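You operate a simulated robot arm through the tools that you are given. There is no shell and no other tool.

Carry out the task below with a simulated robot arm. There is one attempt and no reset: what you move stays moved.

## Task
Put things in order on the scrap bench. At the end: the black heater rod from the scrap bench stands on top of the blue round wad; the grey pin from the scrap bench stands on top of the white sample roll; the cream oil filter from the scrap bench stands on top of the beige block; the green wrench stands on top of the grey wiping pad; whatever was shut is shut again. Leave all else as you found it, and nothing knocked over.

The check looks at the end state, three seconds after you hand in, the way a careful person would. Anything else that was tipped, shoved, dropped, spilled or broken makes it a failure.

## Robot
A 7-joint arm with a two-finger parallel gripper, fixed in place. Base frame: the origin is on the floor under the middle of its stand, x ahead of it, y to its left, z up; the work surface is at about z = 0.9. Lengths are in m, angles in rad, forces in N, time in s.
With the tool pointing down near the work surface it reaches from about 0.3 to 0.68 m from the base axis. Its first joint turns from -1.152 to 1.152 rad. Payload 1.57 kg.
Tool frame: the origin (TCP) lies between the finger pads and is the grasp point; the fingertips stand 0.03 m ahead of it; z points along the fingers, y is the line along which they close. The gripper opens to 0.11 m. The fingers are 0.024 m wide and 0.012 m thick; the gripper's body (0.048 by 0.112 m) begins 0.078 m behind the TCP.
Orientation is told as [roll, pitch, yaw] about the base's x, y, z axes, in that order, counted from this pose: with the fingers straight down and closing along the base's y, the tool's x points along the base's -x, its y along +y and its z along -z.

## Interface
- The arm moves only by the tool move_arm. Its argument "rows" is a list of rows, each a list of 7 numbers: the shift along the tool's x, y, z in m, then the turn, a rotation vector about the tool's x, y, z in rad, then the finger opening in m, from 0 to 0.11. In form: [[x, y, z, ax, ay, az, claw], ...]. A call has 1 to 20 rows; each row shifts and turns the commanded pose from where the row before left it, along the tool's axes as they then stand. A row lasts 0.2 s, in which the tool goes at most 0.05 m and 0.15 rad; a call with a longer step from one row to the next is refused whole, and so is a gripper value outside its range. A pose out of reach is approached as far as the arm can. The call stops where the force on the tool passes 40 N (or 10 N more than at its start, if that is more) or the arm is blocked; 0.2 s more then pass. The fingers move at their own pace (about 0.108 m/s each) and stop on an object; they squeeze with about 43 N. The grip force told is the motor's: it shows also when the fingers shut on nothing. Time passes only in rows, and 0.2 s behind the last, so rows that do not move let the fingers close. It gives the time, the measured TCP pose, the force on the tool (base axes), the opening and the grip force at its end, in the units of the frame above (readings bear some noise), with the torque about the TCP (base axes, N m) and any sound that the robot's microphone picked up.
- Cameras (640 x 400 px; columns grow to the right, rows downward): "scene" is fixed at [0.143, -0.3845, 1.4024]; the picture's right is [0.91, -0.42, 0.00], its down [-0.27, -0.58, -0.77] and it looks along [0.32, 0.70, -0.64] (base axes); focal length 270 px, centre (320, 200). "wrist" rides on the gripper at [0.07, 0.016, -0.141] in the tool frame; the picture's right is [-0.23, 0.97, 0.00], its down [-0.86, -0.20, -0.48] and it looks along [-0.47, -0.11, 0.88] (tool axes); focal length 222 px, centre (320, 200). There is no depth. A picture from a camera that has moved, and an enlarged one, comes with that camera's place and axes in the base frame and with its lens. The place of the scene camera against the robot may be out by one fixed shift of up to 0.012 m in any direction.
- camera(camera): a new picture of that camera. It takes no simulated time.
- inspect(camera, box): a new picture of the part [left, top, right, bottom] of that camera's present view, enlarged. It takes no simulated time.
- sign_off(): hands the job in; it is judged then, once.

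Places have to be worked out from the pictures, the camera data and where the tool is seen. Open the gripper and draw the arm clear of the work before you hand the job in, unless the task says otherwise.

The tools are called by a JSON object that holds its "name" and its "arguments". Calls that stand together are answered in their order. move_arm: Moves the arm, as the interface text tells. Its arguments: {"type":"object","properties":{"rows":{"type":"array","items":{"type":"array","items":{"type":"number"}}}},"required":["rows"]} The other tools are called the same way: camera (camera) takes a picture; inspect (camera, box) takes an enlarged picture of a part of a camera's view; sign_off () hands the job in.

At the start:

```text
t: 0.0
eef_pos: [0.4316, -0.047, 1.1928]
ee_rot: [-0.001, 0.0, 0.0]
contact_force: [0.6, -1.4, -0.7]
ft_torque: [-0.02, -0.03, -0.01]
gripper_width: 0.1103
finger_force: 0.0
```

scene: 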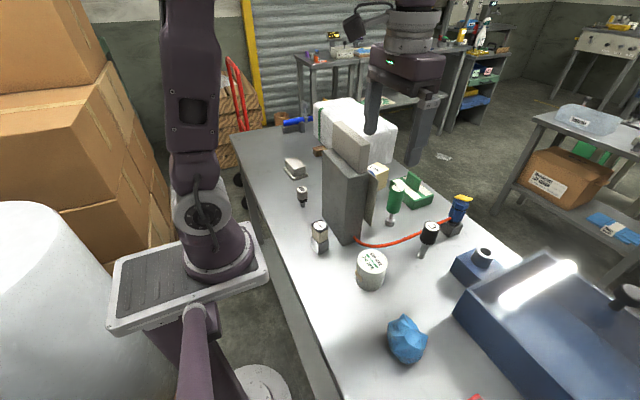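
wrist: 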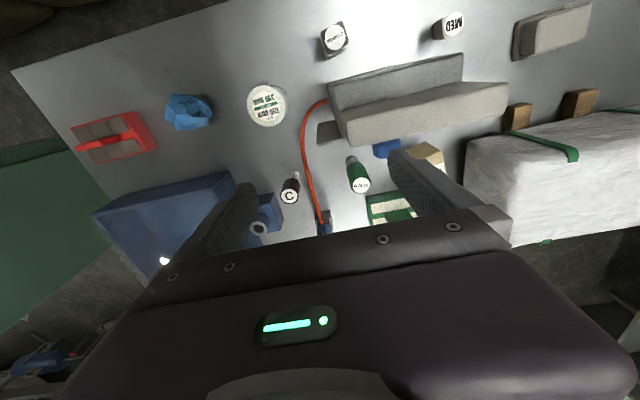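

The first pictures show a crowded bench; I will enlarge both views to identify the objects before moving anything.

{"name": "inspect", "arguments": {"camera": "scene", "box": [230, 90, 390, 190]}}

{"name": "inspect", "arguments": {"camera": "scene", "box": [280, 160, 480, 285]}}

{"name": "inspect", "arguments": {"camera": "scene", "box": [340, 230, 640, 400]}}

{"name": "inspect", "arguments": {"camera": "wrist", "box": [220, 0, 460, 150]}}

{"name": "inspect", "arguments": {"camera": "wrist", "box": [220, 120, 460, 270]}}

{"name": "inspect", "arguments": {"camera": "wrist", "box": [400, 0, 640, 150]}}

{"name": "inspect", "arguments": {"camera": "wrist", "box": [40, 60, 280, 210]}}

```text
4.00 times, centred on (310, 140) of scene
camera zoom: at [0.143, -0.3845, 1.4024], right [0.91, -0.42, 0.0], down [-0.27, -0.58, -0.77], along [0.32, 0.7, -0.64], focal length 1080 px, centre (360, 440)
```

zoom: 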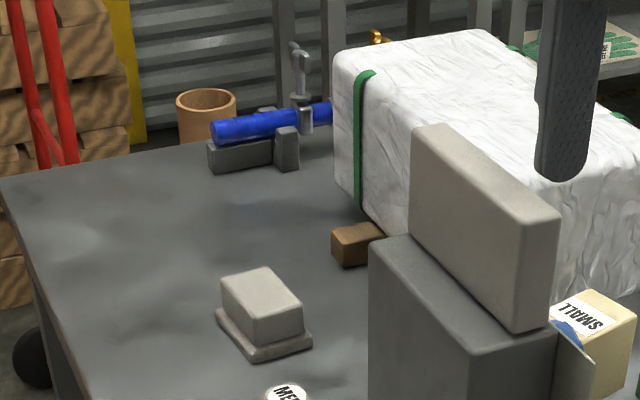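

```text
3.20 times, centred on (380, 222) of scene
camera zoom: at [0.143, -0.3845, 1.4024], right [0.91, -0.42, 0.0], down [-0.27, -0.58, -0.77], along [0.32, 0.7, -0.64], focal length 864 px, centre (128, 128)
```

zoom: 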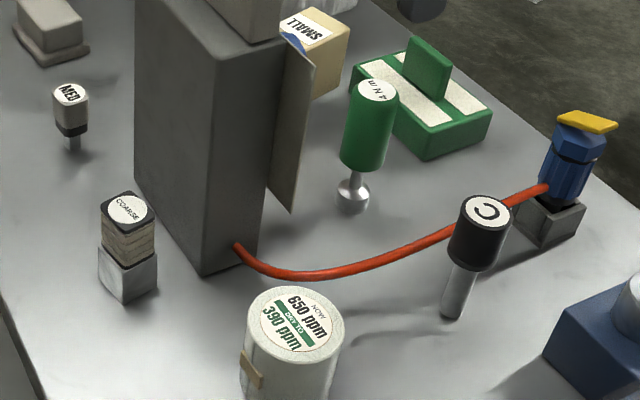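

```text
2.13 times, centred on (490, 315) of scene
camera zoom: at [0.143, -0.3845, 1.4024], right [0.91, -0.42, 0.0], down [-0.27, -0.58, -0.77], along [0.32, 0.7, -0.64], focal length 576 px, centre (-43, -45)
```

zoom: 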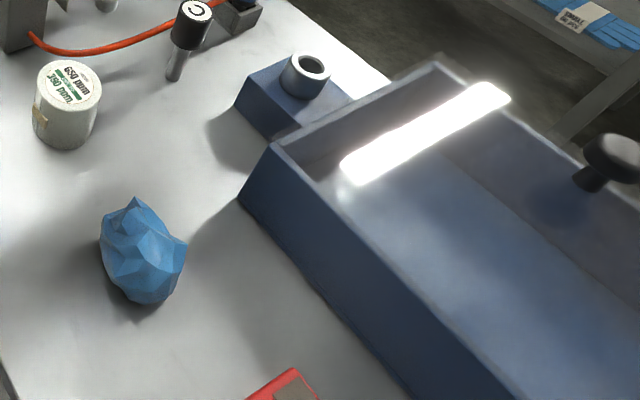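

```text
2.67 times, centred on (340, 75) of wrist
camera zoom: at [0.3624, -0.028, 1.3346], right [0.23, 0.97, 0.0], down [0.86, -0.2, 0.48], along [0.47, -0.11, -0.88], focal length 592 px, centre (267, 533)
```

zoom: 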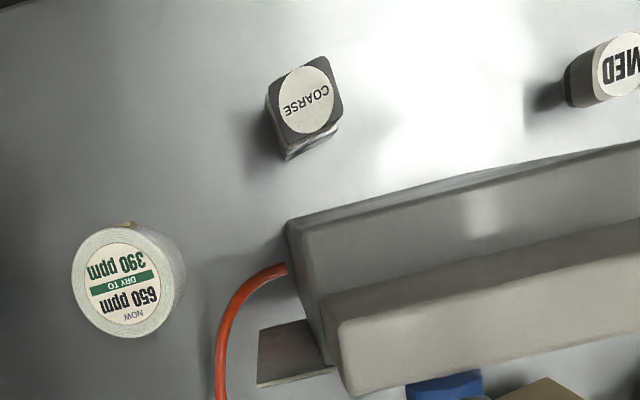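

```text
2.67 times, centred on (340, 195) of wrist
camera zoom: at [0.3624, -0.028, 1.3346], right [0.23, 0.97, 0.0], down [0.86, -0.2, 0.48], along [0.47, -0.11, -0.88], focal length 592 px, centre (267, 213)
```

zoom: 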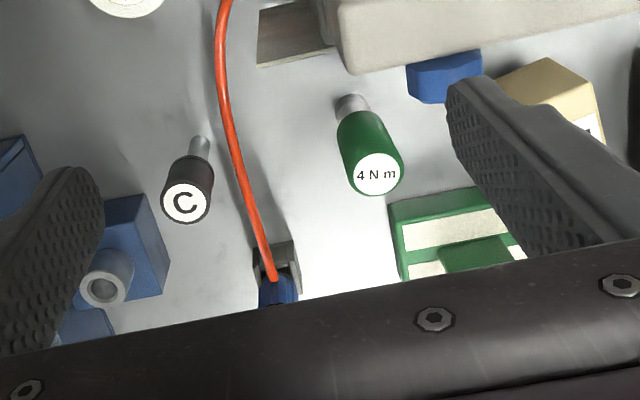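

```text
2.67 times, centred on (520, 75) of wrist
camera zoom: at [0.3624, -0.028, 1.3346], right [0.23, 0.97, 0.0], down [0.86, -0.2, 0.48], along [0.47, -0.11, -0.88], focal length 592 px, centre (-213, 533)
```

zoom: 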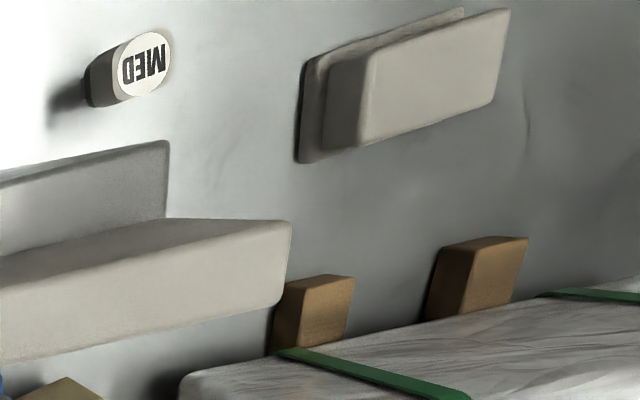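

```text
2.67 times, centred on (160, 135) of wrist
camera zoom: at [0.3624, -0.028, 1.3346], right [0.23, 0.97, 0.0], down [0.86, -0.2, 0.48], along [0.47, -0.11, -0.88], focal length 592 px, centre (747, 373)
```

zoom: 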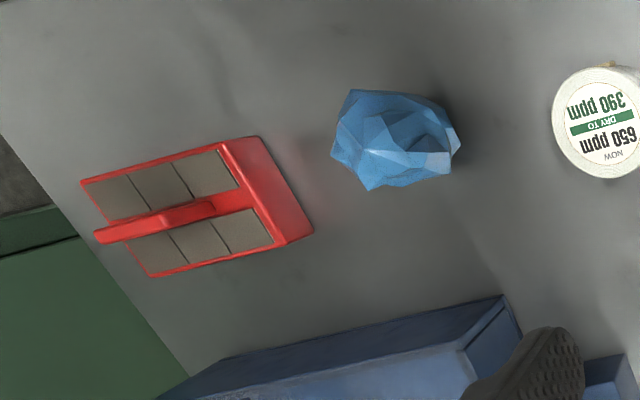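

Several items are still ambiguous (the blue box with a knob, the tower with a flap). I zoom further on these before moving.

{"name": "inspect", "arguments": {"camera": "scene", "box": [440, 230, 640, 355]}}

{"name": "inspect", "arguments": {"camera": "scene", "box": [340, 140, 440, 202]}}

{"name": "inspect", "arguments": {"camera": "scene", "box": [290, 170, 350, 260]}}

{"name": "inspect", "arguments": {"camera": "scene", "box": [400, 180, 500, 260]}}

{"name": "inspect", "arguments": {"camera": "scene", "box": [270, 20, 480, 150]}}

{"name": "inspect", "arguments": {"camera": "scene", "box": [440, 0, 640, 125]}}

```text
3.20 times, centred on (540, 292) of scene
camera zoom: at [0.143, -0.3845, 1.4024], right [0.91, -0.42, 0.0], down [-0.27, -0.58, -0.77], along [0.32, 0.7, -0.64], focal length 864 px, centre (-384, -96)
```

zoom: 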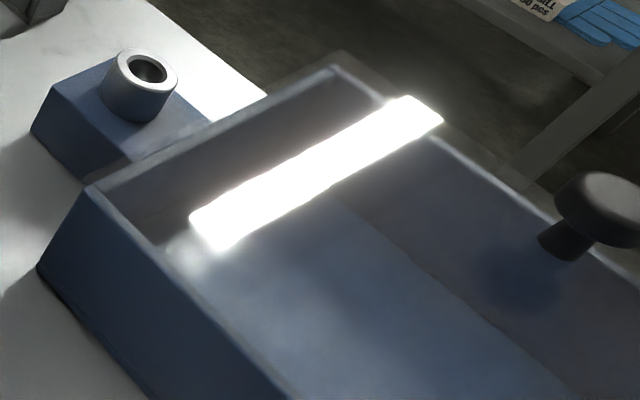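

```text
6.40 times, centred on (390, 171) of scene
camera zoom: at [0.143, -0.3845, 1.4024], right [0.91, -0.42, 0.0], down [-0.27, -0.58, -0.77], along [0.32, 0.7, -0.64], focal length 1728 px, centre (-128, 386)
```

zoom: 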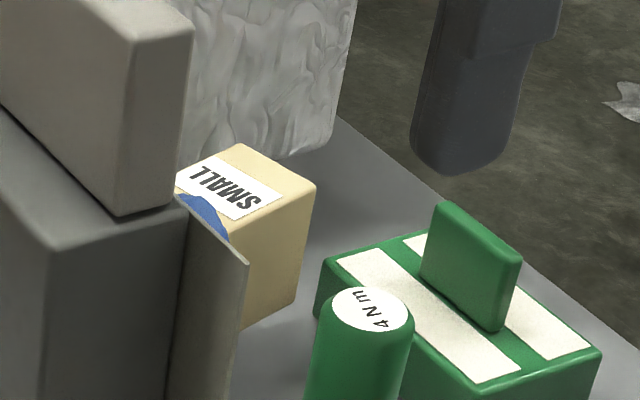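

```text
4.44 times, centred on (320, 215) of scene
camera zoom: at [0.143, -0.3845, 1.4024], right [0.91, -0.42, 0.0], down [-0.27, -0.58, -0.77], along [0.32, 0.7, -0.64], focal length 1200 px, centre (320, 133)
```

zoom: 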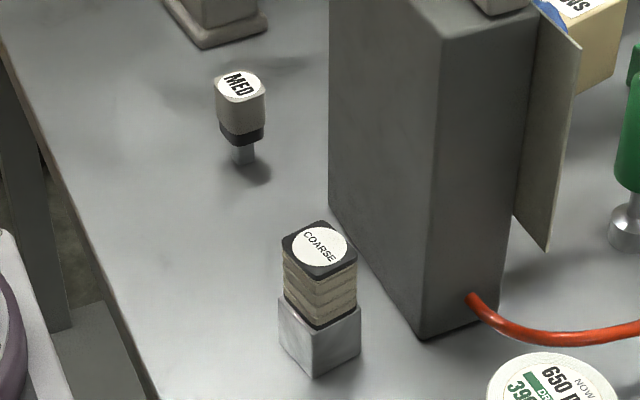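

```text
5.00 times, centred on (450, 220) of scene
camera zoom: at [0.143, -0.3845, 1.4024], right [0.91, -0.42, 0.0], down [-0.27, -0.58, -0.77], along [0.32, 0.7, -0.64], focal length 1350 px, centre (-330, 100)
```

zoom: 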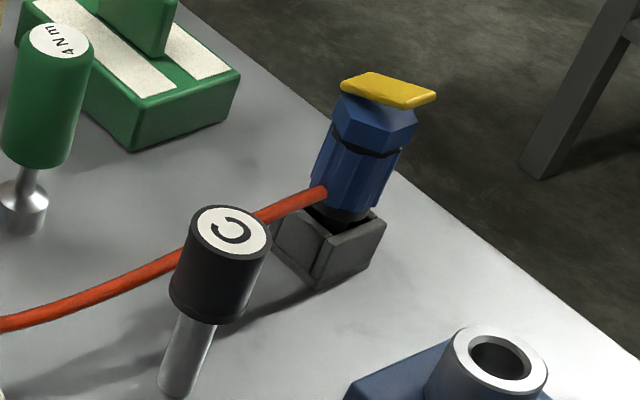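

```text
3.05 times, centred on (375, 85) of scene
camera zoom: at [0.143, -0.3845, 1.4024], right [0.91, -0.42, 0.0], down [-0.27, -0.58, -0.77], along [0.32, 0.7, -0.64], focal length 823 px, centre (152, 550)
```

zoom: 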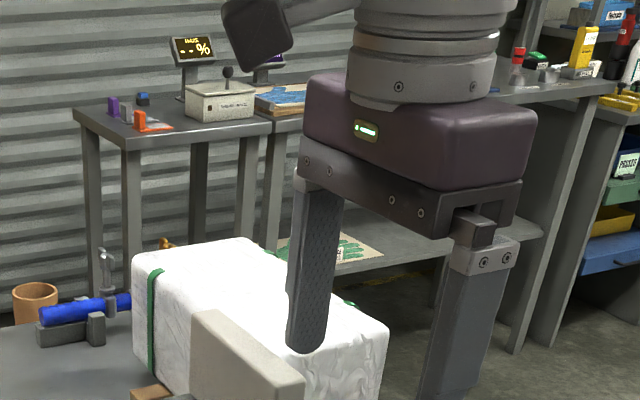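

```text
3.20 times, centred on (540, 62) of scene
camera zoom: at [0.143, -0.3845, 1.4024], right [0.91, -0.42, 0.0], down [-0.27, -0.58, -0.77], along [0.32, 0.7, -0.64], focal length 864 px, centre (-384, 640)
```

zoom: 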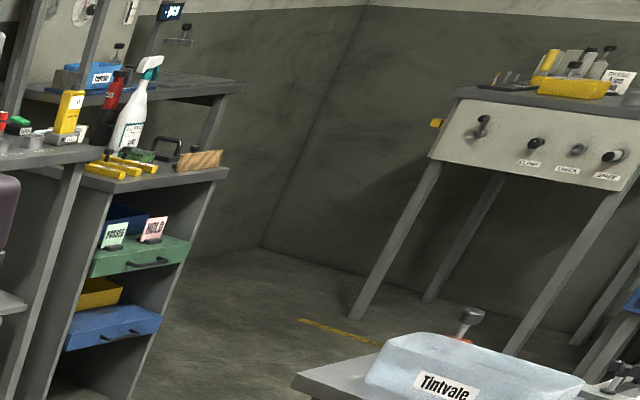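

The "C" rod sits at about (0.52, -0.12). I will raise the arm a little and move it toward -y so that the wrist camera looks over the blue box and the red pad.

{"name": "move_arm", "arguments": {"rows": [[0, 0, -0.04, 0, 0, 0, 0.11], [0, -0.04, -0.02, 0, 0, 0, 0.11], [0, -0.04, 0, 0, 0, 0, 0.11], [0, -0.04, 0, 0, 0, 0, 0.11], [0, -0.04, 0, 0, 0, 0, 0.11], [0, -0.04, 0, 0, 0, 0, 0.11]]}}

{"name": "camera", "arguments": {"camera": "wrist"}}

{"name": "camera", "arguments": {"camera": "scene"}}

```text
t: 1.4
eef_pos: [0.4311, -0.2467, 1.2542]
ee_rot: [0.0, 0.001, 0.0]
contact_force: [0.0, -1.3, -0.2]
ft_torque: [0.03, -0.02, -0.04]
gripper_width: 0.1099
finger_force: 0.0
```

```text
taken
camera wrist: at [0.3621, -0.2288, 1.3952], right [0.23, 0.97, 0.0], down [0.86, -0.2, 0.48], along [0.47, -0.11, -0.88], focal length 222 px, centre (320, 200)
```

wrist: 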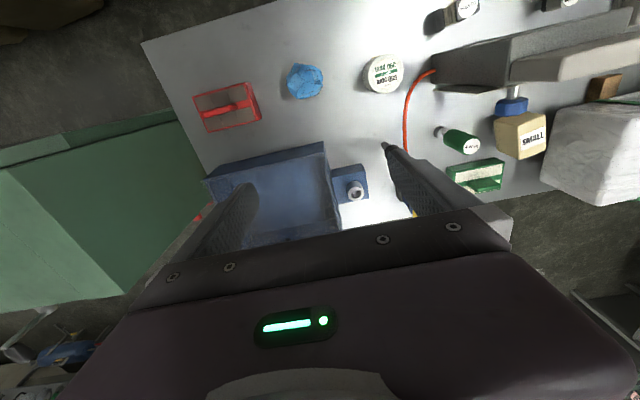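

```text
taken
```

scene: 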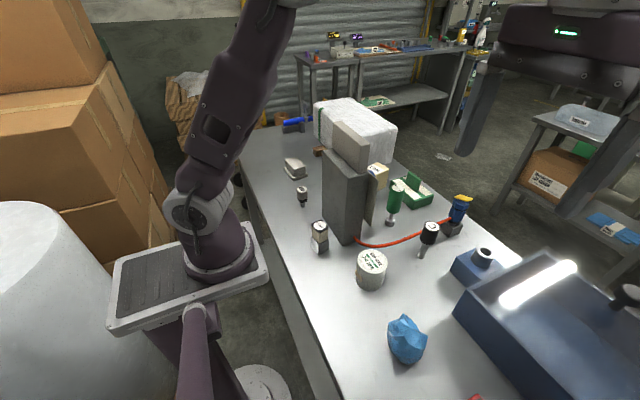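

A cream piece marked "SMALL" with a blue collar stands behind the tower. I zoom in on it, the blue box and the rest.

{"name": "inspect", "arguments": {"camera": "wrist", "box": [420, 60, 620, 200]}}

{"name": "inspect", "arguments": {"camera": "wrist", "box": [190, 120, 430, 270]}}

{"name": "inspect", "arguments": {"camera": "wrist", "box": [160, 30, 400, 180]}}

{"name": "inspect", "arguments": {"camera": "wrist", "box": [400, 0, 640, 120]}}

```text
2.86 times, centred on (520, 130) of wrist
camera zoom: at [0.3621, -0.2288, 1.3952], right [0.23, 0.97, 0.0], down [0.86, -0.2, 0.48], along [0.47, -0.11, -0.88], focal length 635 px, centre (-251, 400)
```

zoom: 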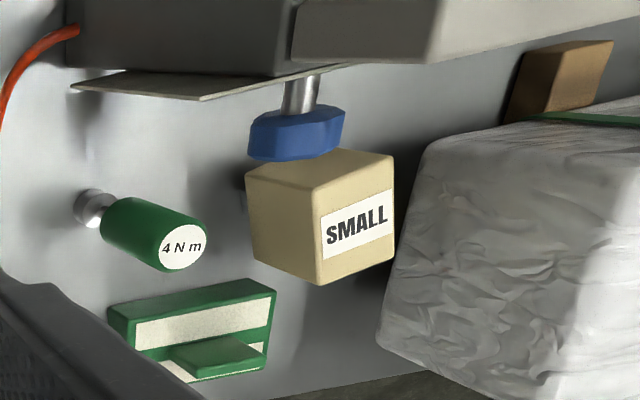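

```text
2.67 times, centred on (310, 195) of wrist
camera zoom: at [0.3621, -0.2288, 1.3952], right [0.23, 0.97, 0.0], down [0.86, -0.2, 0.48], along [0.47, -0.11, -0.88], focal length 592 px, centre (347, 213)
```

zoom: 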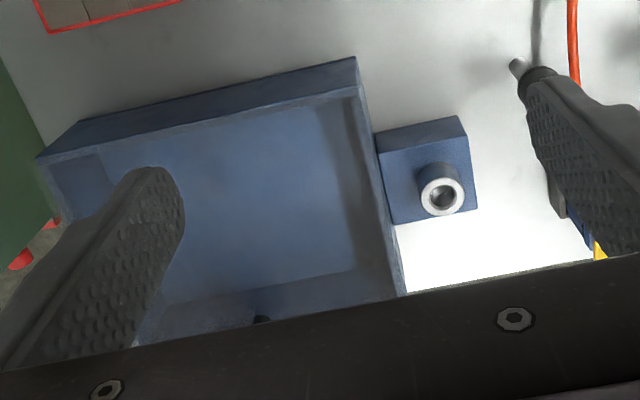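

```text
2.67 times, centred on (280, 105) of wrist
camera zoom: at [0.3621, -0.2288, 1.3952], right [0.23, 0.97, 0.0], down [0.86, -0.2, 0.48], along [0.47, -0.11, -0.88], focal length 592 px, centre (427, 453)
```

zoom: 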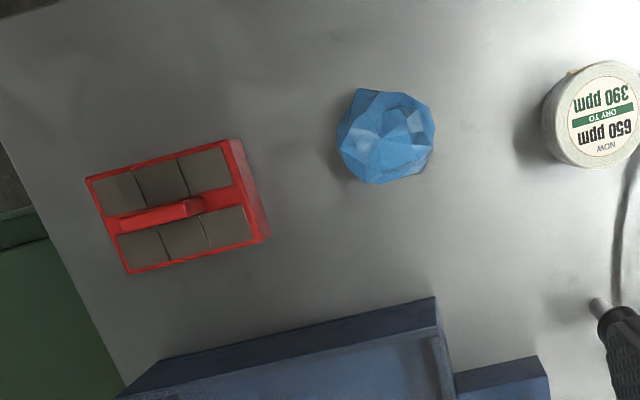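

```text
2.67 times, centred on (520, 60) of wrist
camera zoom: at [0.3621, -0.2288, 1.3952], right [0.23, 0.97, 0.0], down [0.86, -0.2, 0.48], along [0.47, -0.11, -0.88], focal length 592 px, centre (-213, 573)
```

zoom: 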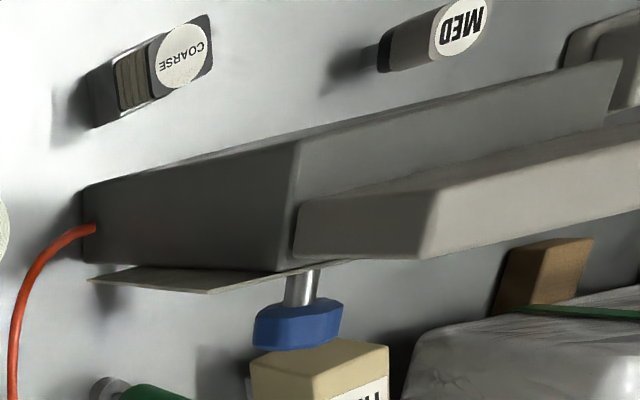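

Pieces named SMALL, MED, COARSE, C and 4 N m are all upright on stems. I now move left at a safe height above the tower (top about 1.17) to view the far-left part of the bench.

{"name": "move_arm", "arguments": {"rows": [[0.03, 0.03, -0.03, 0, 0, 0, 0.11], [0.03, 0.04, -0.02, 0, 0, 0, 0.11], [0.02, 0.045, 0, 0, 0, 0, 0.11], [0, 0.05, 0, 0, 0, 0, 0.11], [0, 0.05, 0, 0, 0, 0, 0.11], [0, 0.05, 0, 0, 0, 0, 0.11], [0, 0.05, 0, 0, 0, 0, 0.11], [0, 0.05, 0, 0, 0, 0, 0.11], [0, 0.03, 0, 0, 0, 0, 0.11]]}}

{"name": "camera", "arguments": {"camera": "wrist"}}

{"name": "inspect", "arguments": {"camera": "wrist", "box": [200, 0, 440, 150]}}

{"name": "inspect", "arguments": {"camera": "wrist", "box": [0, 0, 240, 150]}}

{"name": "inspect", "arguments": {"camera": "wrist", "box": [400, 0, 640, 150]}}

{"name": "inspect", "arguments": {"camera": "wrist", "box": [150, 110, 390, 260]}}

```text
refused: row 1 steps farther than a row can; nothing moved
```

```text
taken
camera wrist: at [0.3621, -0.2288, 1.3952], right [0.23, 0.97, 0.0], down [0.86, -0.2, 0.48], along [0.47, -0.11, -0.88], focal length 222 px, centre (320, 200)
```

wrist: 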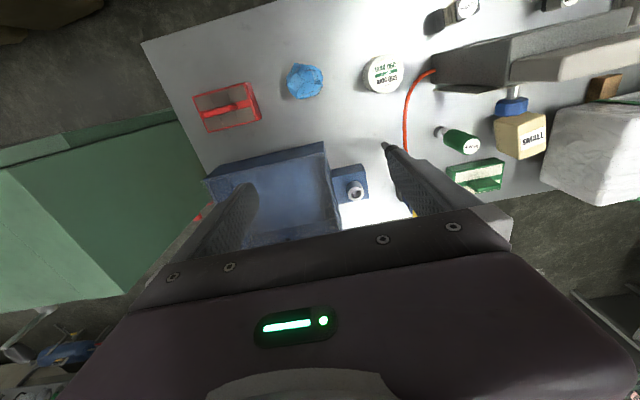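

```text
2.67 times, centred on (320, 75) of wrist
camera zoom: at [0.3621, -0.2288, 1.3952], right [0.23, 0.97, 0.0], down [0.86, -0.2, 0.48], along [0.47, -0.11, -0.88], focal length 592 px, centre (320, 533)
```

zoom: 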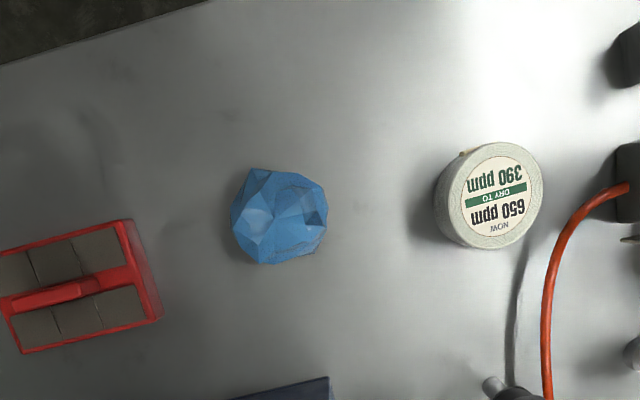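

```text
2.67 times, centred on (120, 75) of wrist
camera zoom: at [0.3621, -0.2288, 1.3952], right [0.23, 0.97, 0.0], down [0.86, -0.2, 0.48], along [0.47, -0.11, -0.88], focal length 592 px, centre (853, 533)
```

zoom: 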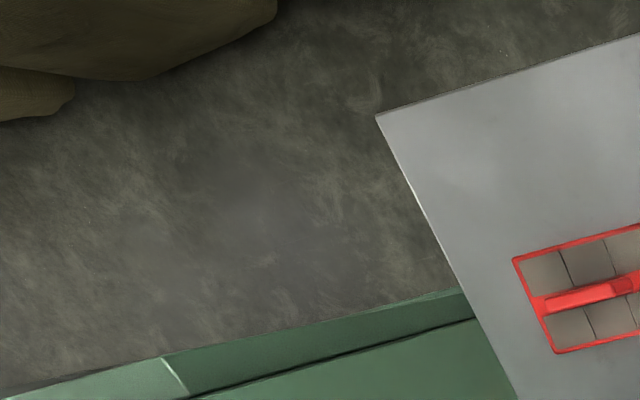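

```text
2.67 times, centred on (520, 75) of wrist
camera zoom: at [0.3621, -0.2288, 1.3952], right [0.23, 0.97, 0.0], down [0.86, -0.2, 0.48], along [0.47, -0.11, -0.88], focal length 592 px, centre (-213, 533)
```

zoom: 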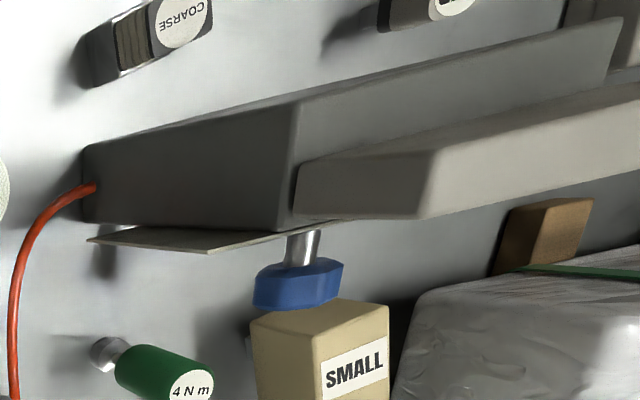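

```text
2.67 times, centred on (270, 185) of wrist
camera zoom: at [0.3621, -0.2288, 1.3952], right [0.23, 0.97, 0.0], down [0.86, -0.2, 0.48], along [0.47, -0.11, -0.88], focal length 592 px, centre (453, 240)
```

zoom: 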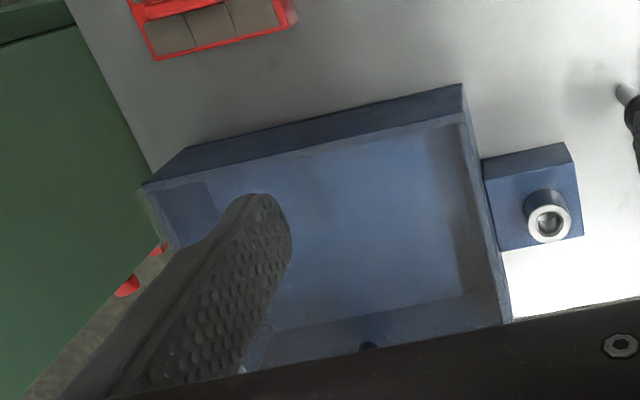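

The call was refused because the diagonal step was too long; I resend it with shorter steps.

{"name": "move_arm", "arguments": {"rows": [[0.02, 0.02, -0.03, 0, 0, 0, 0.11], [0.02, 0.035, -0.02, 0, 0, 0, 0.11], [0.02, 0.04, 0, 0, 0, 0, 0.11], [0.01, 0.045, 0, 0, 0, 0, 0.11], [0, 0.048, 0, 0, 0, 0, 0.11], [0, 0.048, 0, 0, 0, 0, 0.11], [0, 0.048, 0, 0, 0, 0, 0.11], [0, 0.048, 0, 0, 0, 0, 0.11], [0, 0.048, 0, 0, 0, 0, 0.11], [0, 0.03, 0, 0, 0, 0, 0.11]]}}

{"name": "camera", "arguments": {"camera": "wrist"}}

{"name": "inspect", "arguments": {"camera": "wrist", "box": [200, 0, 440, 150]}}

{"name": "inspect", "arguments": {"camera": "wrist", "box": [400, 0, 640, 150]}}

{"name": "inspect", "arguments": {"camera": "wrist", "box": [150, 110, 390, 260]}}

```text
t: 3.6
eef_pos: [0.3597, 0.1651, 1.3021]
ee_rot: [0.001, -0.001, 0.001]
contact_force: [0.4, -0.5, 0.0]
ft_torque: [-0.02, 0.03, 0.02]
gripper_width: 0.1098
finger_force: 0.0
```

```text
taken
camera wrist: at [0.2916, 0.1836, 1.4435], right [0.23, 0.97, 0.0], down [0.86, -0.2, 0.48], along [0.47, -0.11, -0.88], focal length 222 px, centre (320, 200)
```

wrist: 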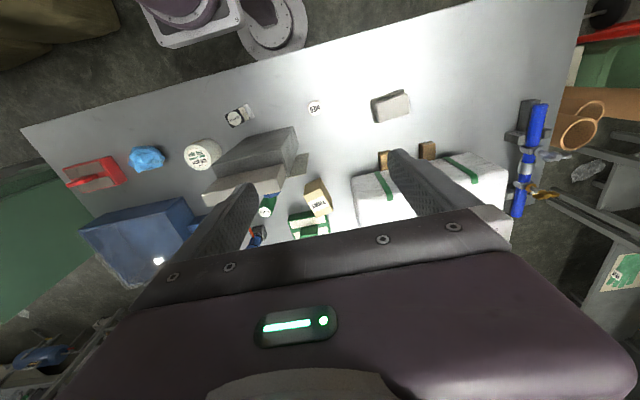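

```text
2.67 times, centred on (320, 75) of wrist
camera zoom: at [0.2916, 0.1836, 1.4435], right [0.23, 0.97, 0.0], down [0.86, -0.2, 0.48], along [0.47, -0.11, -0.88], focal length 592 px, centre (320, 533)
```

zoom: 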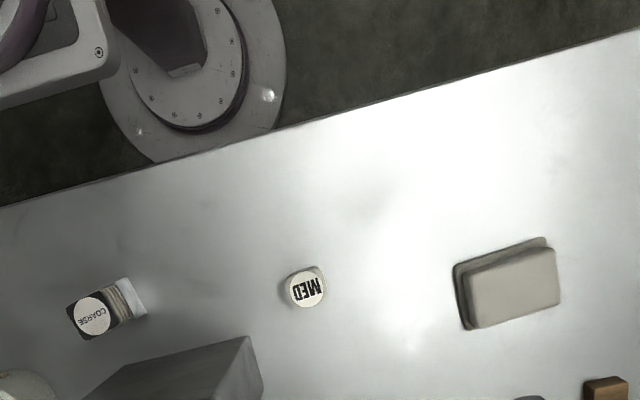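

```text
2.67 times, centred on (520, 75) of wrist
camera zoom: at [0.2916, 0.1836, 1.4435], right [0.23, 0.97, 0.0], down [0.86, -0.2, 0.48], along [0.47, -0.11, -0.88], focal length 592 px, centre (-213, 533)
```

zoom: 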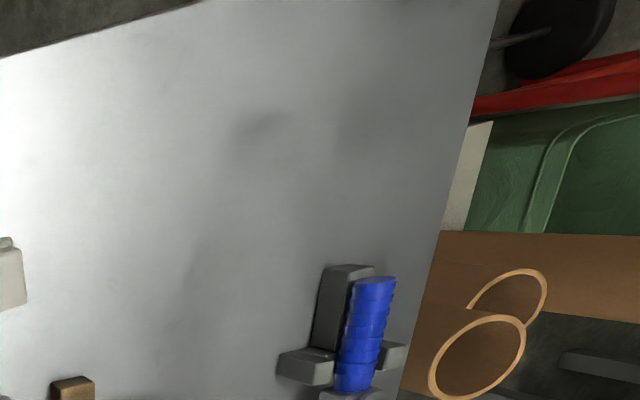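

```text
2.67 times, centred on (270, 185) of wrist
camera zoom: at [0.2916, 0.1836, 1.4435], right [0.23, 0.97, 0.0], down [0.86, -0.2, 0.48], along [0.47, -0.11, -0.88], focal length 592 px, centre (453, 240)
```

zoom: 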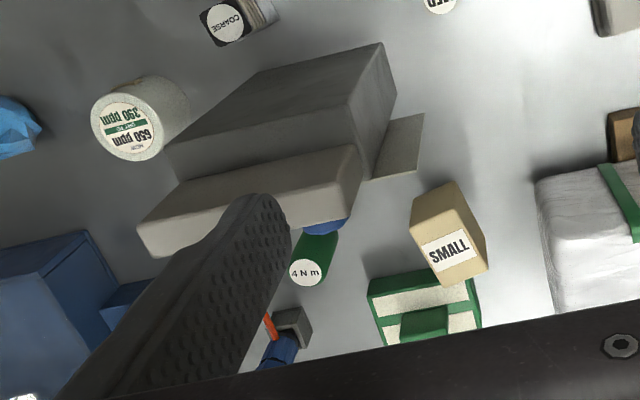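

The wrist view shows the blue-capped stem behind the tower is separate from the cream SMALL block. I move the camera directly above that zone, staying well over the slab.

{"name": "move_arm", "arguments": {"rows": [[-0.04, -0.02, 0, 0, 0, 0, 0.11], [-0.04, -0.02, 0, 0, 0, 0, 0.11], [-0.04, -0.02, 0, 0, 0, 0, 0.11], [-0.04, -0.02, 0, 0, 0, 0, 0.11], [-0.04, -0.02, 0, 0, 0, 0, 0.11], [-0.03, -0.01, 0, 0, 0, 0, 0.11]]}}

{"name": "camera", "arguments": {"camera": "wrist"}}

{"name": "inspect", "arguments": {"camera": "wrist", "box": [200, 0, 440, 150]}}

{"name": "inspect", "arguments": {"camera": "wrist", "box": [30, 60, 270, 210]}}

{"name": "inspect", "arguments": {"camera": "wrist", "box": [220, 80, 380, 180]}}

```text
t: 5.0
eef_pos: [0.5313, 0.0427, 1.2762]
ee_rot: [-0.002, -0.001, 0.0]
contact_force: [-0.3, -0.1, 0.8]
ft_torque: [0.02, -0.02, -0.02]
gripper_width: 0.11
finger_force: 0.0
out of reach, approached as far as the arm can: row 4, 5, 6
```

```text
taken
camera wrist: at [0.4611, 0.061, 1.4195], right [0.23, 0.97, 0.0], down [0.85, -0.2, 0.48], along [0.47, -0.11, -0.88], focal length 222 px, centre (320, 200)
```

wrist: 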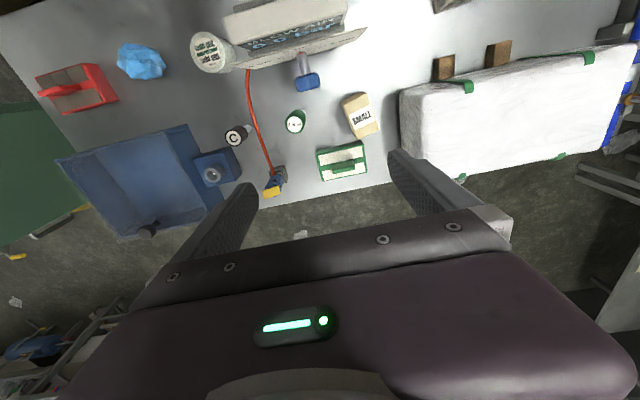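

```text
2.67 times, centred on (320, 75) of wrist
camera zoom: at [0.4611, 0.061, 1.4195], right [0.23, 0.97, 0.0], down [0.85, -0.2, 0.48], along [0.47, -0.11, -0.88], focal length 592 px, centre (320, 533)
```

zoom: 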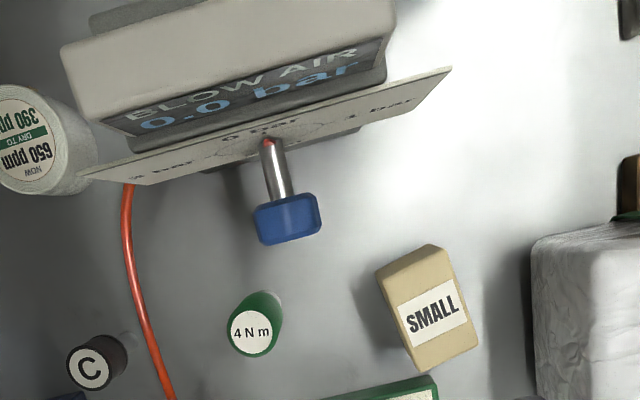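

```text
2.67 times, centred on (150, 135) of wrist
camera zoom: at [0.4611, 0.061, 1.4195], right [0.23, 0.97, 0.0], down [0.85, -0.2, 0.48], along [0.47, -0.11, -0.88], focal length 592 px, centre (773, 373)
```

zoom: 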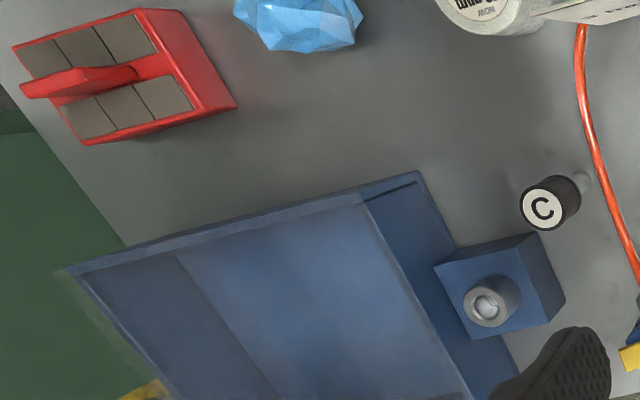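

```text
4.00 times, centred on (300, 130) of wrist
camera zoom: at [0.4611, 0.061, 1.4195], right [0.23, 0.97, 0.0], down [0.85, -0.2, 0.48], along [0.47, -0.11, -0.88], focal length 888 px, centre (400, 480)
```

zoom: 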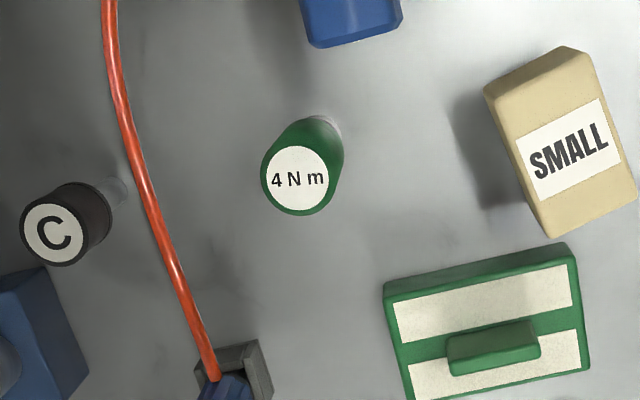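

The tower is a blow-air unit with a blue lever and a scale plate, which I must leave alone. The tan SMALL piece is a block on the table. Next I look down into the blue box and at the wad from above.

{"name": "move_arm", "arguments": {"rows": [[0.01, -0.045, 0, 0, 0, 0, 0.11], [0.01, -0.045, 0, 0, 0, 0, 0.11], [0.01, -0.045, 0, 0, 0, 0, 0.11], [0.01, -0.045, 0, 0, 0, 0, 0.11], [0.01, -0.045, 0, 0, 0, 0, 0.11], [0.01, -0.045, 0, 0, 0, 0, 0.11], [0.01, -0.045, 0, 0, 0, 0, 0.11]]}}

{"name": "camera", "arguments": {"camera": "wrist"}}

{"name": "inspect", "arguments": {"camera": "wrist", "box": [200, 0, 440, 150]}}

{"name": "inspect", "arguments": {"camera": "wrist", "box": [200, 80, 440, 230]}}

{"name": "camera", "arguments": {"camera": "scene"}}

```text
t: 6.6
eef_pos: [0.4493, -0.2686, 1.2709]
ee_rot: [-0.002, -0.002, 0.001]
contact_force: [0.5, -0.6, 0.3]
ft_torque: [0.1, -0.05, 0.01]
gripper_width: 0.1101
finger_force: 0.1
out of reach, approached as far as the arm can: row 7
```

```text
taken
camera wrist: at [0.3788, -0.2497, 1.4125], right [0.23, 0.97, 0.0], down [0.85, -0.2, 0.48], along [0.47, -0.11, -0.88], focal length 222 px, centre (320, 200)
```

wrist: 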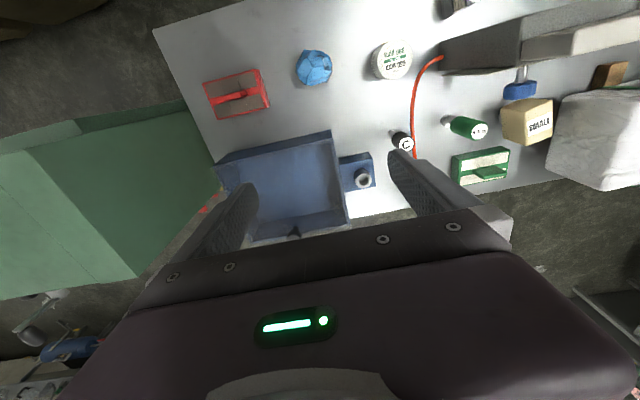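

```text
2.67 times, centred on (320, 75) of wrist
camera zoom: at [0.3788, -0.2497, 1.4125], right [0.23, 0.97, 0.0], down [0.85, -0.2, 0.48], along [0.47, -0.11, -0.88], focal length 592 px, centre (320, 533)
```

zoom: 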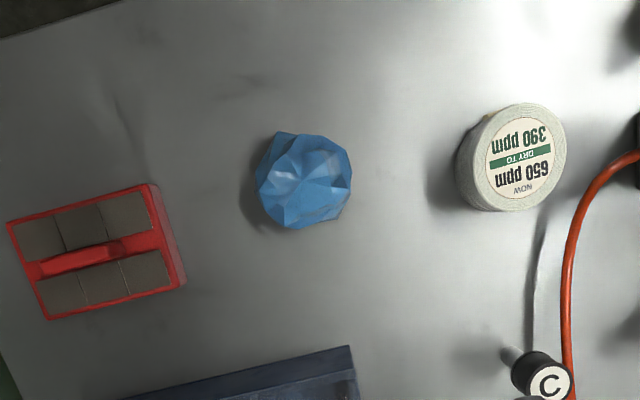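

```text
2.67 times, centred on (320, 155) of wrist
camera zoom: at [0.3788, -0.2497, 1.4125], right [0.23, 0.97, 0.0], down [0.85, -0.2, 0.48], along [0.47, -0.11, -0.88], focal length 592 px, centre (320, 320)
```

zoom: 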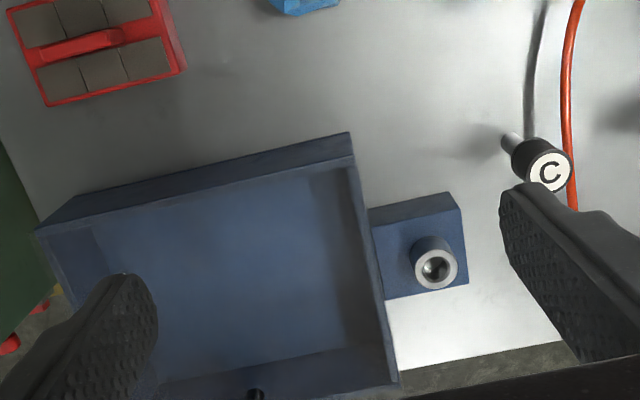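

```text
taken
```

scene: 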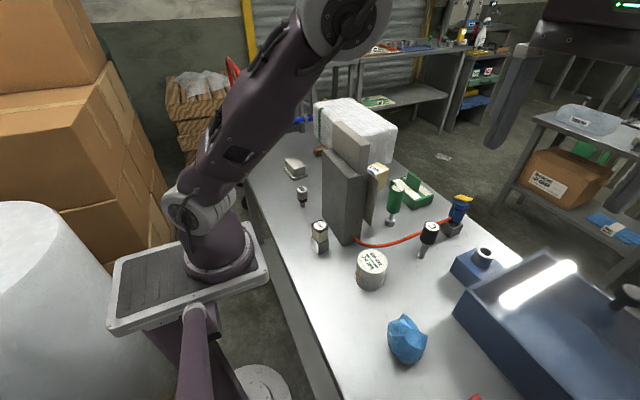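

The blue box looks empty with a clear cover and a knob, so it can stay untouched. Now I enlarge the wad, roll, MED, COARSE and pad in the scene view for shape and colour.

{"name": "inspect", "arguments": {"camera": "scene", "box": [376, 305, 440, 370]}}

{"name": "inspect", "arguments": {"camera": "scene", "box": [345, 240, 400, 295]}}

{"name": "inspect", "arguments": {"camera": "scene", "box": [285, 180, 325, 210]}}

{"name": "inspect", "arguments": {"camera": "scene", "box": [300, 215, 340, 255]}}

{"name": "inspect", "arguments": {"camera": "scene", "box": [275, 150, 315, 185]}}

```text
6.15 times, centred on (408, 338) of scene
camera zoom: at [0.1431, -0.3846, 1.4023], right [0.91, -0.42, 0.0], down [-0.27, -0.58, -0.77], along [0.32, 0.7, -0.64], focal length 1662 px, centre (-222, -646)
```

zoom: 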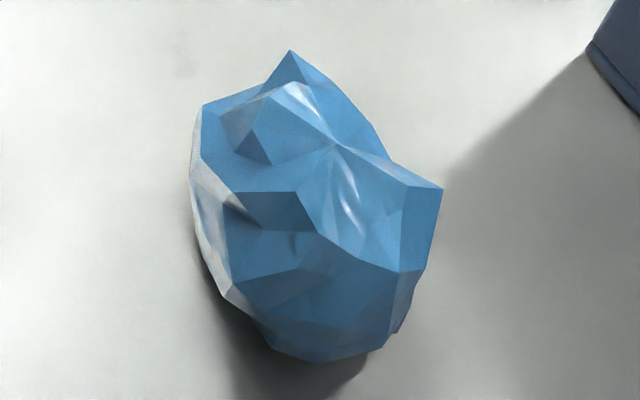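

```text
7.27 times, centred on (372, 268) of scene
camera zoom: at [0.1431, -0.3846, 1.4023], right [0.91, -0.42, 0.0], down [-0.27, -0.58, -0.77], along [0.32, 0.7, -0.64], focal length 1964 px, centre (-62, -291)
```

zoom: 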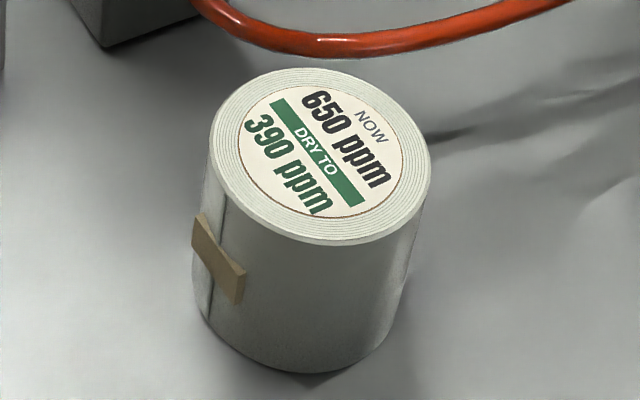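

```text
13.33 times, centred on (305, 195) of scene
camera zoom: at [0.1431, -0.3846, 1.4023], right [0.91, -0.42, 0.0], down [-0.27, -0.58, -0.77], along [0.32, 0.7, -0.64], focal length 3600 px, centre (520, 267)
```

zoom: 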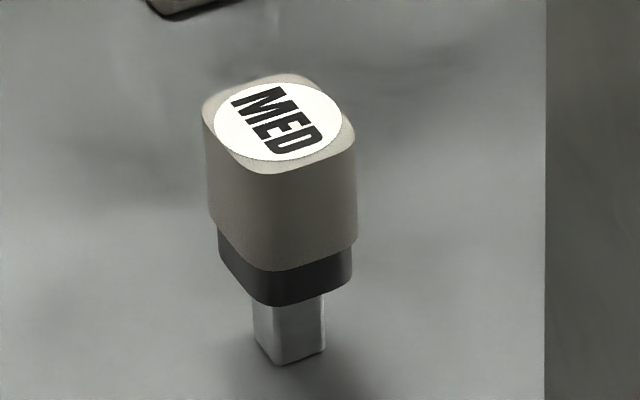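

```text
10.00 times, centred on (320, 235) of scene
camera zoom: at [0.1431, -0.3846, 1.4023], right [0.91, -0.42, 0.0], down [-0.27, -0.58, -0.77], along [0.32, 0.7, -0.64], focal length 2700 px, centre (320, -150)
```

zoom: 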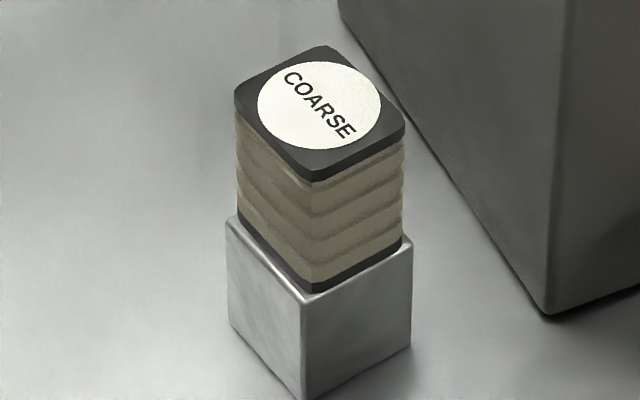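

```text
11.43 times, centred on (295, 168) of scene
camera zoom: at [0.1431, -0.3846, 1.4023], right [0.91, -0.42, 0.0], down [-0.27, -0.58, -0.77], along [0.32, 0.7, -0.64], focal length 3086 px, centre (606, 571)
```

zoom: 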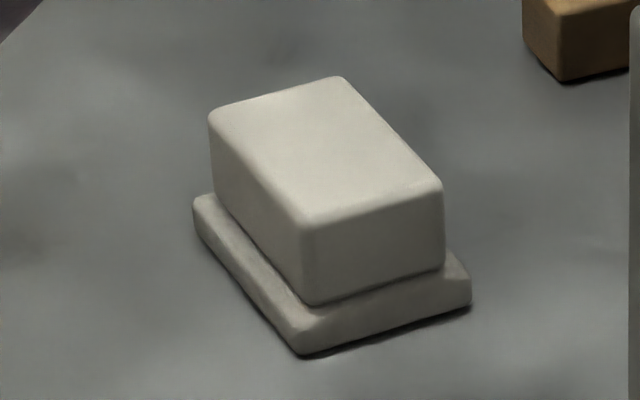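

MED is a grey square-shank pin, COARSE is a pleated cream filter on a metal foot, SMALL is the tan block, and the far-left item is the grey pad. I begin with the "C" rod and go to hover above about (0.518, -0.12) to refine its position.

{"name": "move_arm", "arguments": {"rows": [[-0.017, 0.037, 0.025, 0, 0, 0, 0.08], [-0.017, 0.037, 0.025, 0, 0, 0, 0.08], [-0.017, 0.037, 0.025, 0, 0, 0, 0.08], [-0.017, 0.037, 0.025, 0, 0, 0, 0.08], [0, 0, 0.05, 0, 0, 0, 0.08]]}}

{"name": "camera", "arguments": {"camera": "wrist"}}

{"name": "camera", "arguments": {"camera": "scene"}}

```text
t: 7.8
eef_pos: [0.5157, -0.1206, 1.12]
ee_rot: [-0.002, -0.001, 0.0]
contact_force: [0.8, -0.2, -0.4]
ft_torque: [0.01, -0.01, 0.03]
gripper_width: 0.0799
finger_force: 0.0
```

```text
taken
camera wrist: at [0.4468, -0.1022, 1.2621], right [0.23, 0.97, 0.0], down [0.85, -0.2, 0.48], along [0.47, -0.11, -0.88], focal length 222 px, centre (320, 200)
```

wrist: 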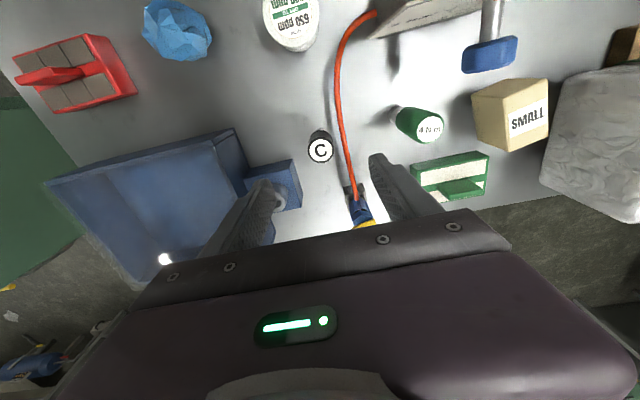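

```text
taken
```

scene: 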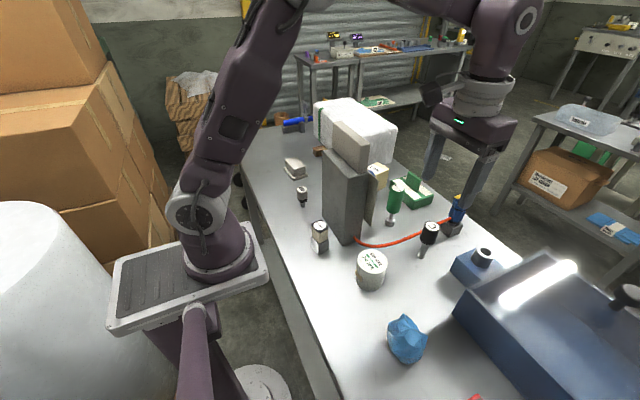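

The rod is almost centred under the tool. I enlarge the wrist view to read the cap and foot positions accurately.

{"name": "inspect", "arguments": {"camera": "wrist", "box": [280, 110, 376, 170]}}

{"name": "inspect", "arguments": {"camera": "wrist", "box": [360, 20, 560, 200]}}

{"name": "inspect", "arguments": {"camera": "scene", "box": [400, 60, 500, 260]}}

```text
6.67 times, centred on (328, 140) of wrist
camera zoom: at [0.4468, -0.1022, 1.2621], right [0.23, 0.97, 0.0], down [0.85, -0.2, 0.48], along [0.47, -0.11, -0.88], focal length 1481 px, centre (267, 600)
```

zoom: 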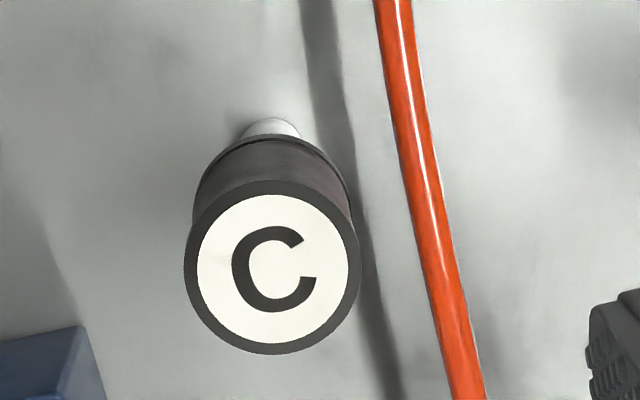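

```text
2.22 times, centred on (460, 110) of wrist
camera zoom: at [0.4468, -0.1022, 1.2621], right [0.23, 0.97, 0.0], down [0.85, -0.2, 0.48], along [0.47, -0.11, -0.88], focal length 494 px, centre (9, 400)
```

zoom: 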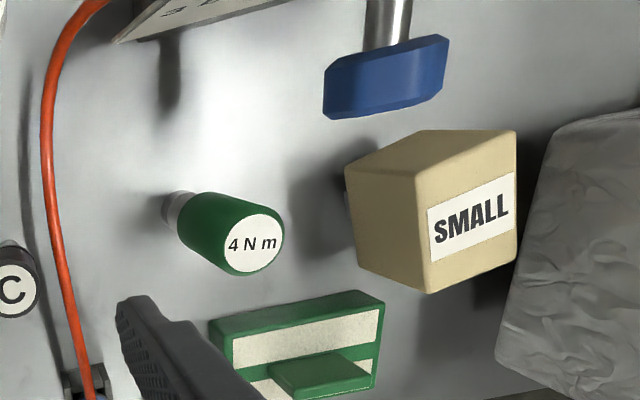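

```text
2.00 times, centred on (450, 160) of scene
camera zoom: at [0.1431, -0.3845, 1.4024], right [0.91, -0.42, 0.0], down [-0.27, -0.58, -0.77], along [0.32, 0.7, -0.64], focal length 540 px, centre (60, 280)
```

zoom: 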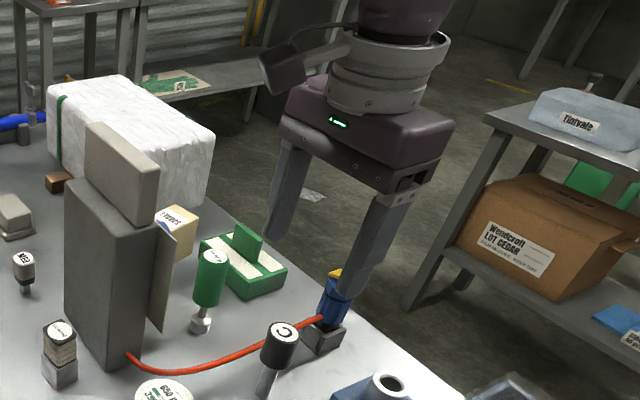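

Triangulating the rod gives (0.521, -0.119), cap from z 0.96 to 0.998, about 32 mm wide. The red hose arches at about z 0.95 close on its +y side, so I turn the gripper 90° to close along x and keep the fingers off the hose.

{"name": "move_arm", "arguments": {"rows": [[-0.005, 0.002, 0, 0, 0, -0.1428, 0.06], [0, 0, 0, 0, 0, -0.1428, 0.06], [0, 0, 0, 0, 0, -0.1428, 0.06], [0, 0, 0, 0, 0, -0.1428, 0.06], [0, 0, 0, 0, 0, -0.1428, 0.06], [0, 0, 0, 0, 0, -0.1428, 0.06], [0, 0, 0, 0, 0, -0.1428, 0.06], [0, 0, 0, 0, 0, -0.1428, 0.06], [0, 0, 0, 0, 0, -0.1428, 0.06], [0, 0, 0, 0, 0, -0.1428, 0.06], [0, 0, 0, 0, 0, -0.1428, 0.06]]}}

{"name": "camera", "arguments": {"camera": "wrist"}}

{"name": "inspect", "arguments": {"camera": "wrist", "box": [270, 100, 390, 175]}}

```text
t: 10.2
eef_pos: [0.521, -0.1177, 1.121]
ee_rot: [0.0, 0.001, 1.576]
contact_force: [-0.2, -0.4, 0.4]
ft_torque: [0.01, -0.01, -0.02]
gripper_width: 0.0602
finger_force: 0.2
```

```text
taken
camera wrist: at [0.5062, -0.1863, 1.2622], right [-0.97, 0.22, 0.0], down [0.2, 0.86, 0.48], along [0.11, 0.47, -0.88], focal length 222 px, centre (320, 200)
```

wrist: 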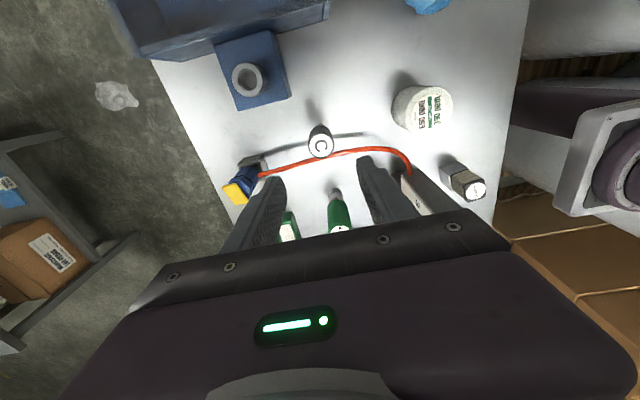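

```text
5.33 times, centred on (330, 138) of wrist
camera zoom: at [0.5062, -0.1863, 1.2622], right [-0.97, 0.22, 0.0], down [0.2, 0.86, 0.48], along [0.11, 0.47, -0.88], focal length 1185 px, centre (267, 533)
```

zoom: 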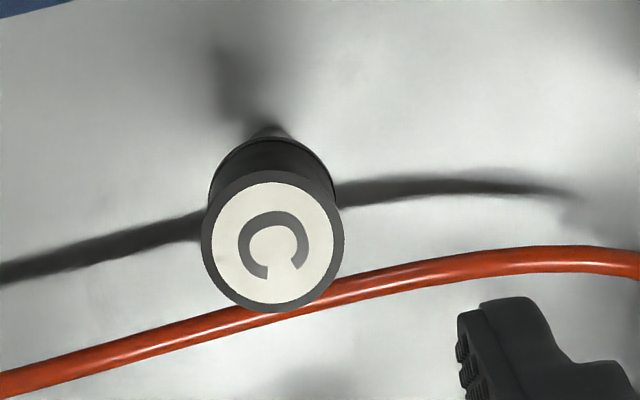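

Both views agree the rod is under the TCP at (0.521, -0.117), with about 15 mm between the finger edges and the hose. I descend to z = 0.976 and close.

{"name": "move_arm", "arguments": {"rows": [[0, 0, 0.03, 0, 0, 0, 0.06], [0, 0, 0.03, 0, 0, 0, 0.06], [0, 0, 0.03, 0, 0, 0, 0.06], [0, 0, 0.03, 0, 0, 0, 0.06], [0, 0, 0.025, 0, 0, 0, 0.06], [0, 0, 0, 0, 0, 0, 0.06]]}}

{"name": "camera", "arguments": {"camera": "wrist"}}

{"name": "inspect", "arguments": {"camera": "scene", "box": [380, 160, 500, 270]}}

```text
t: 11.6
eef_pos: [0.523, -0.1199, 0.975]
ee_rot: [0.0, 0.0, 1.57]
contact_force: [-0.8, -0.2, 0.3]
ft_torque: [-0.01, 0.0, 0.01]
gripper_width: 0.0597
finger_force: 0.2
```

```text
taken
camera wrist: at [0.5069, -0.1873, 1.1166], right [-0.97, 0.23, 0.0], down [0.2, 0.86, 0.48], along [0.11, 0.47, -0.88], focal length 222 px, centre (320, 200)
```

wrist: 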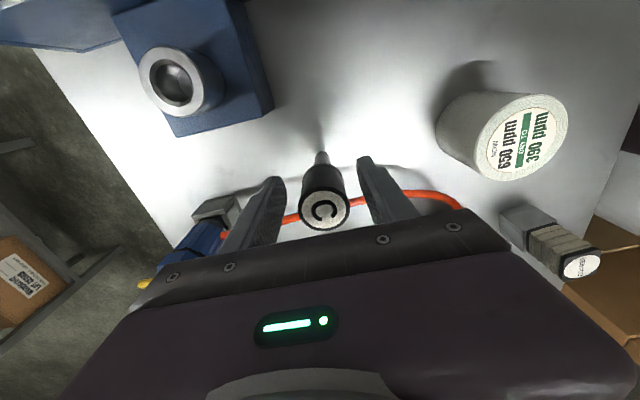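

```text
3.64 times, centred on (440, 215) of scene
camera zoom: at [0.143, -0.3845, 1.4024], right [0.91, -0.42, 0.0], down [-0.27, -0.58, -0.77], along [0.32, 0.7, -0.64], focal length 982 px, centre (-116, 146)
```

zoom: 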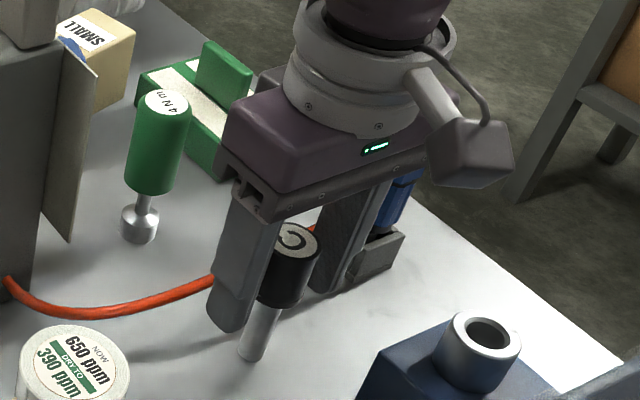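

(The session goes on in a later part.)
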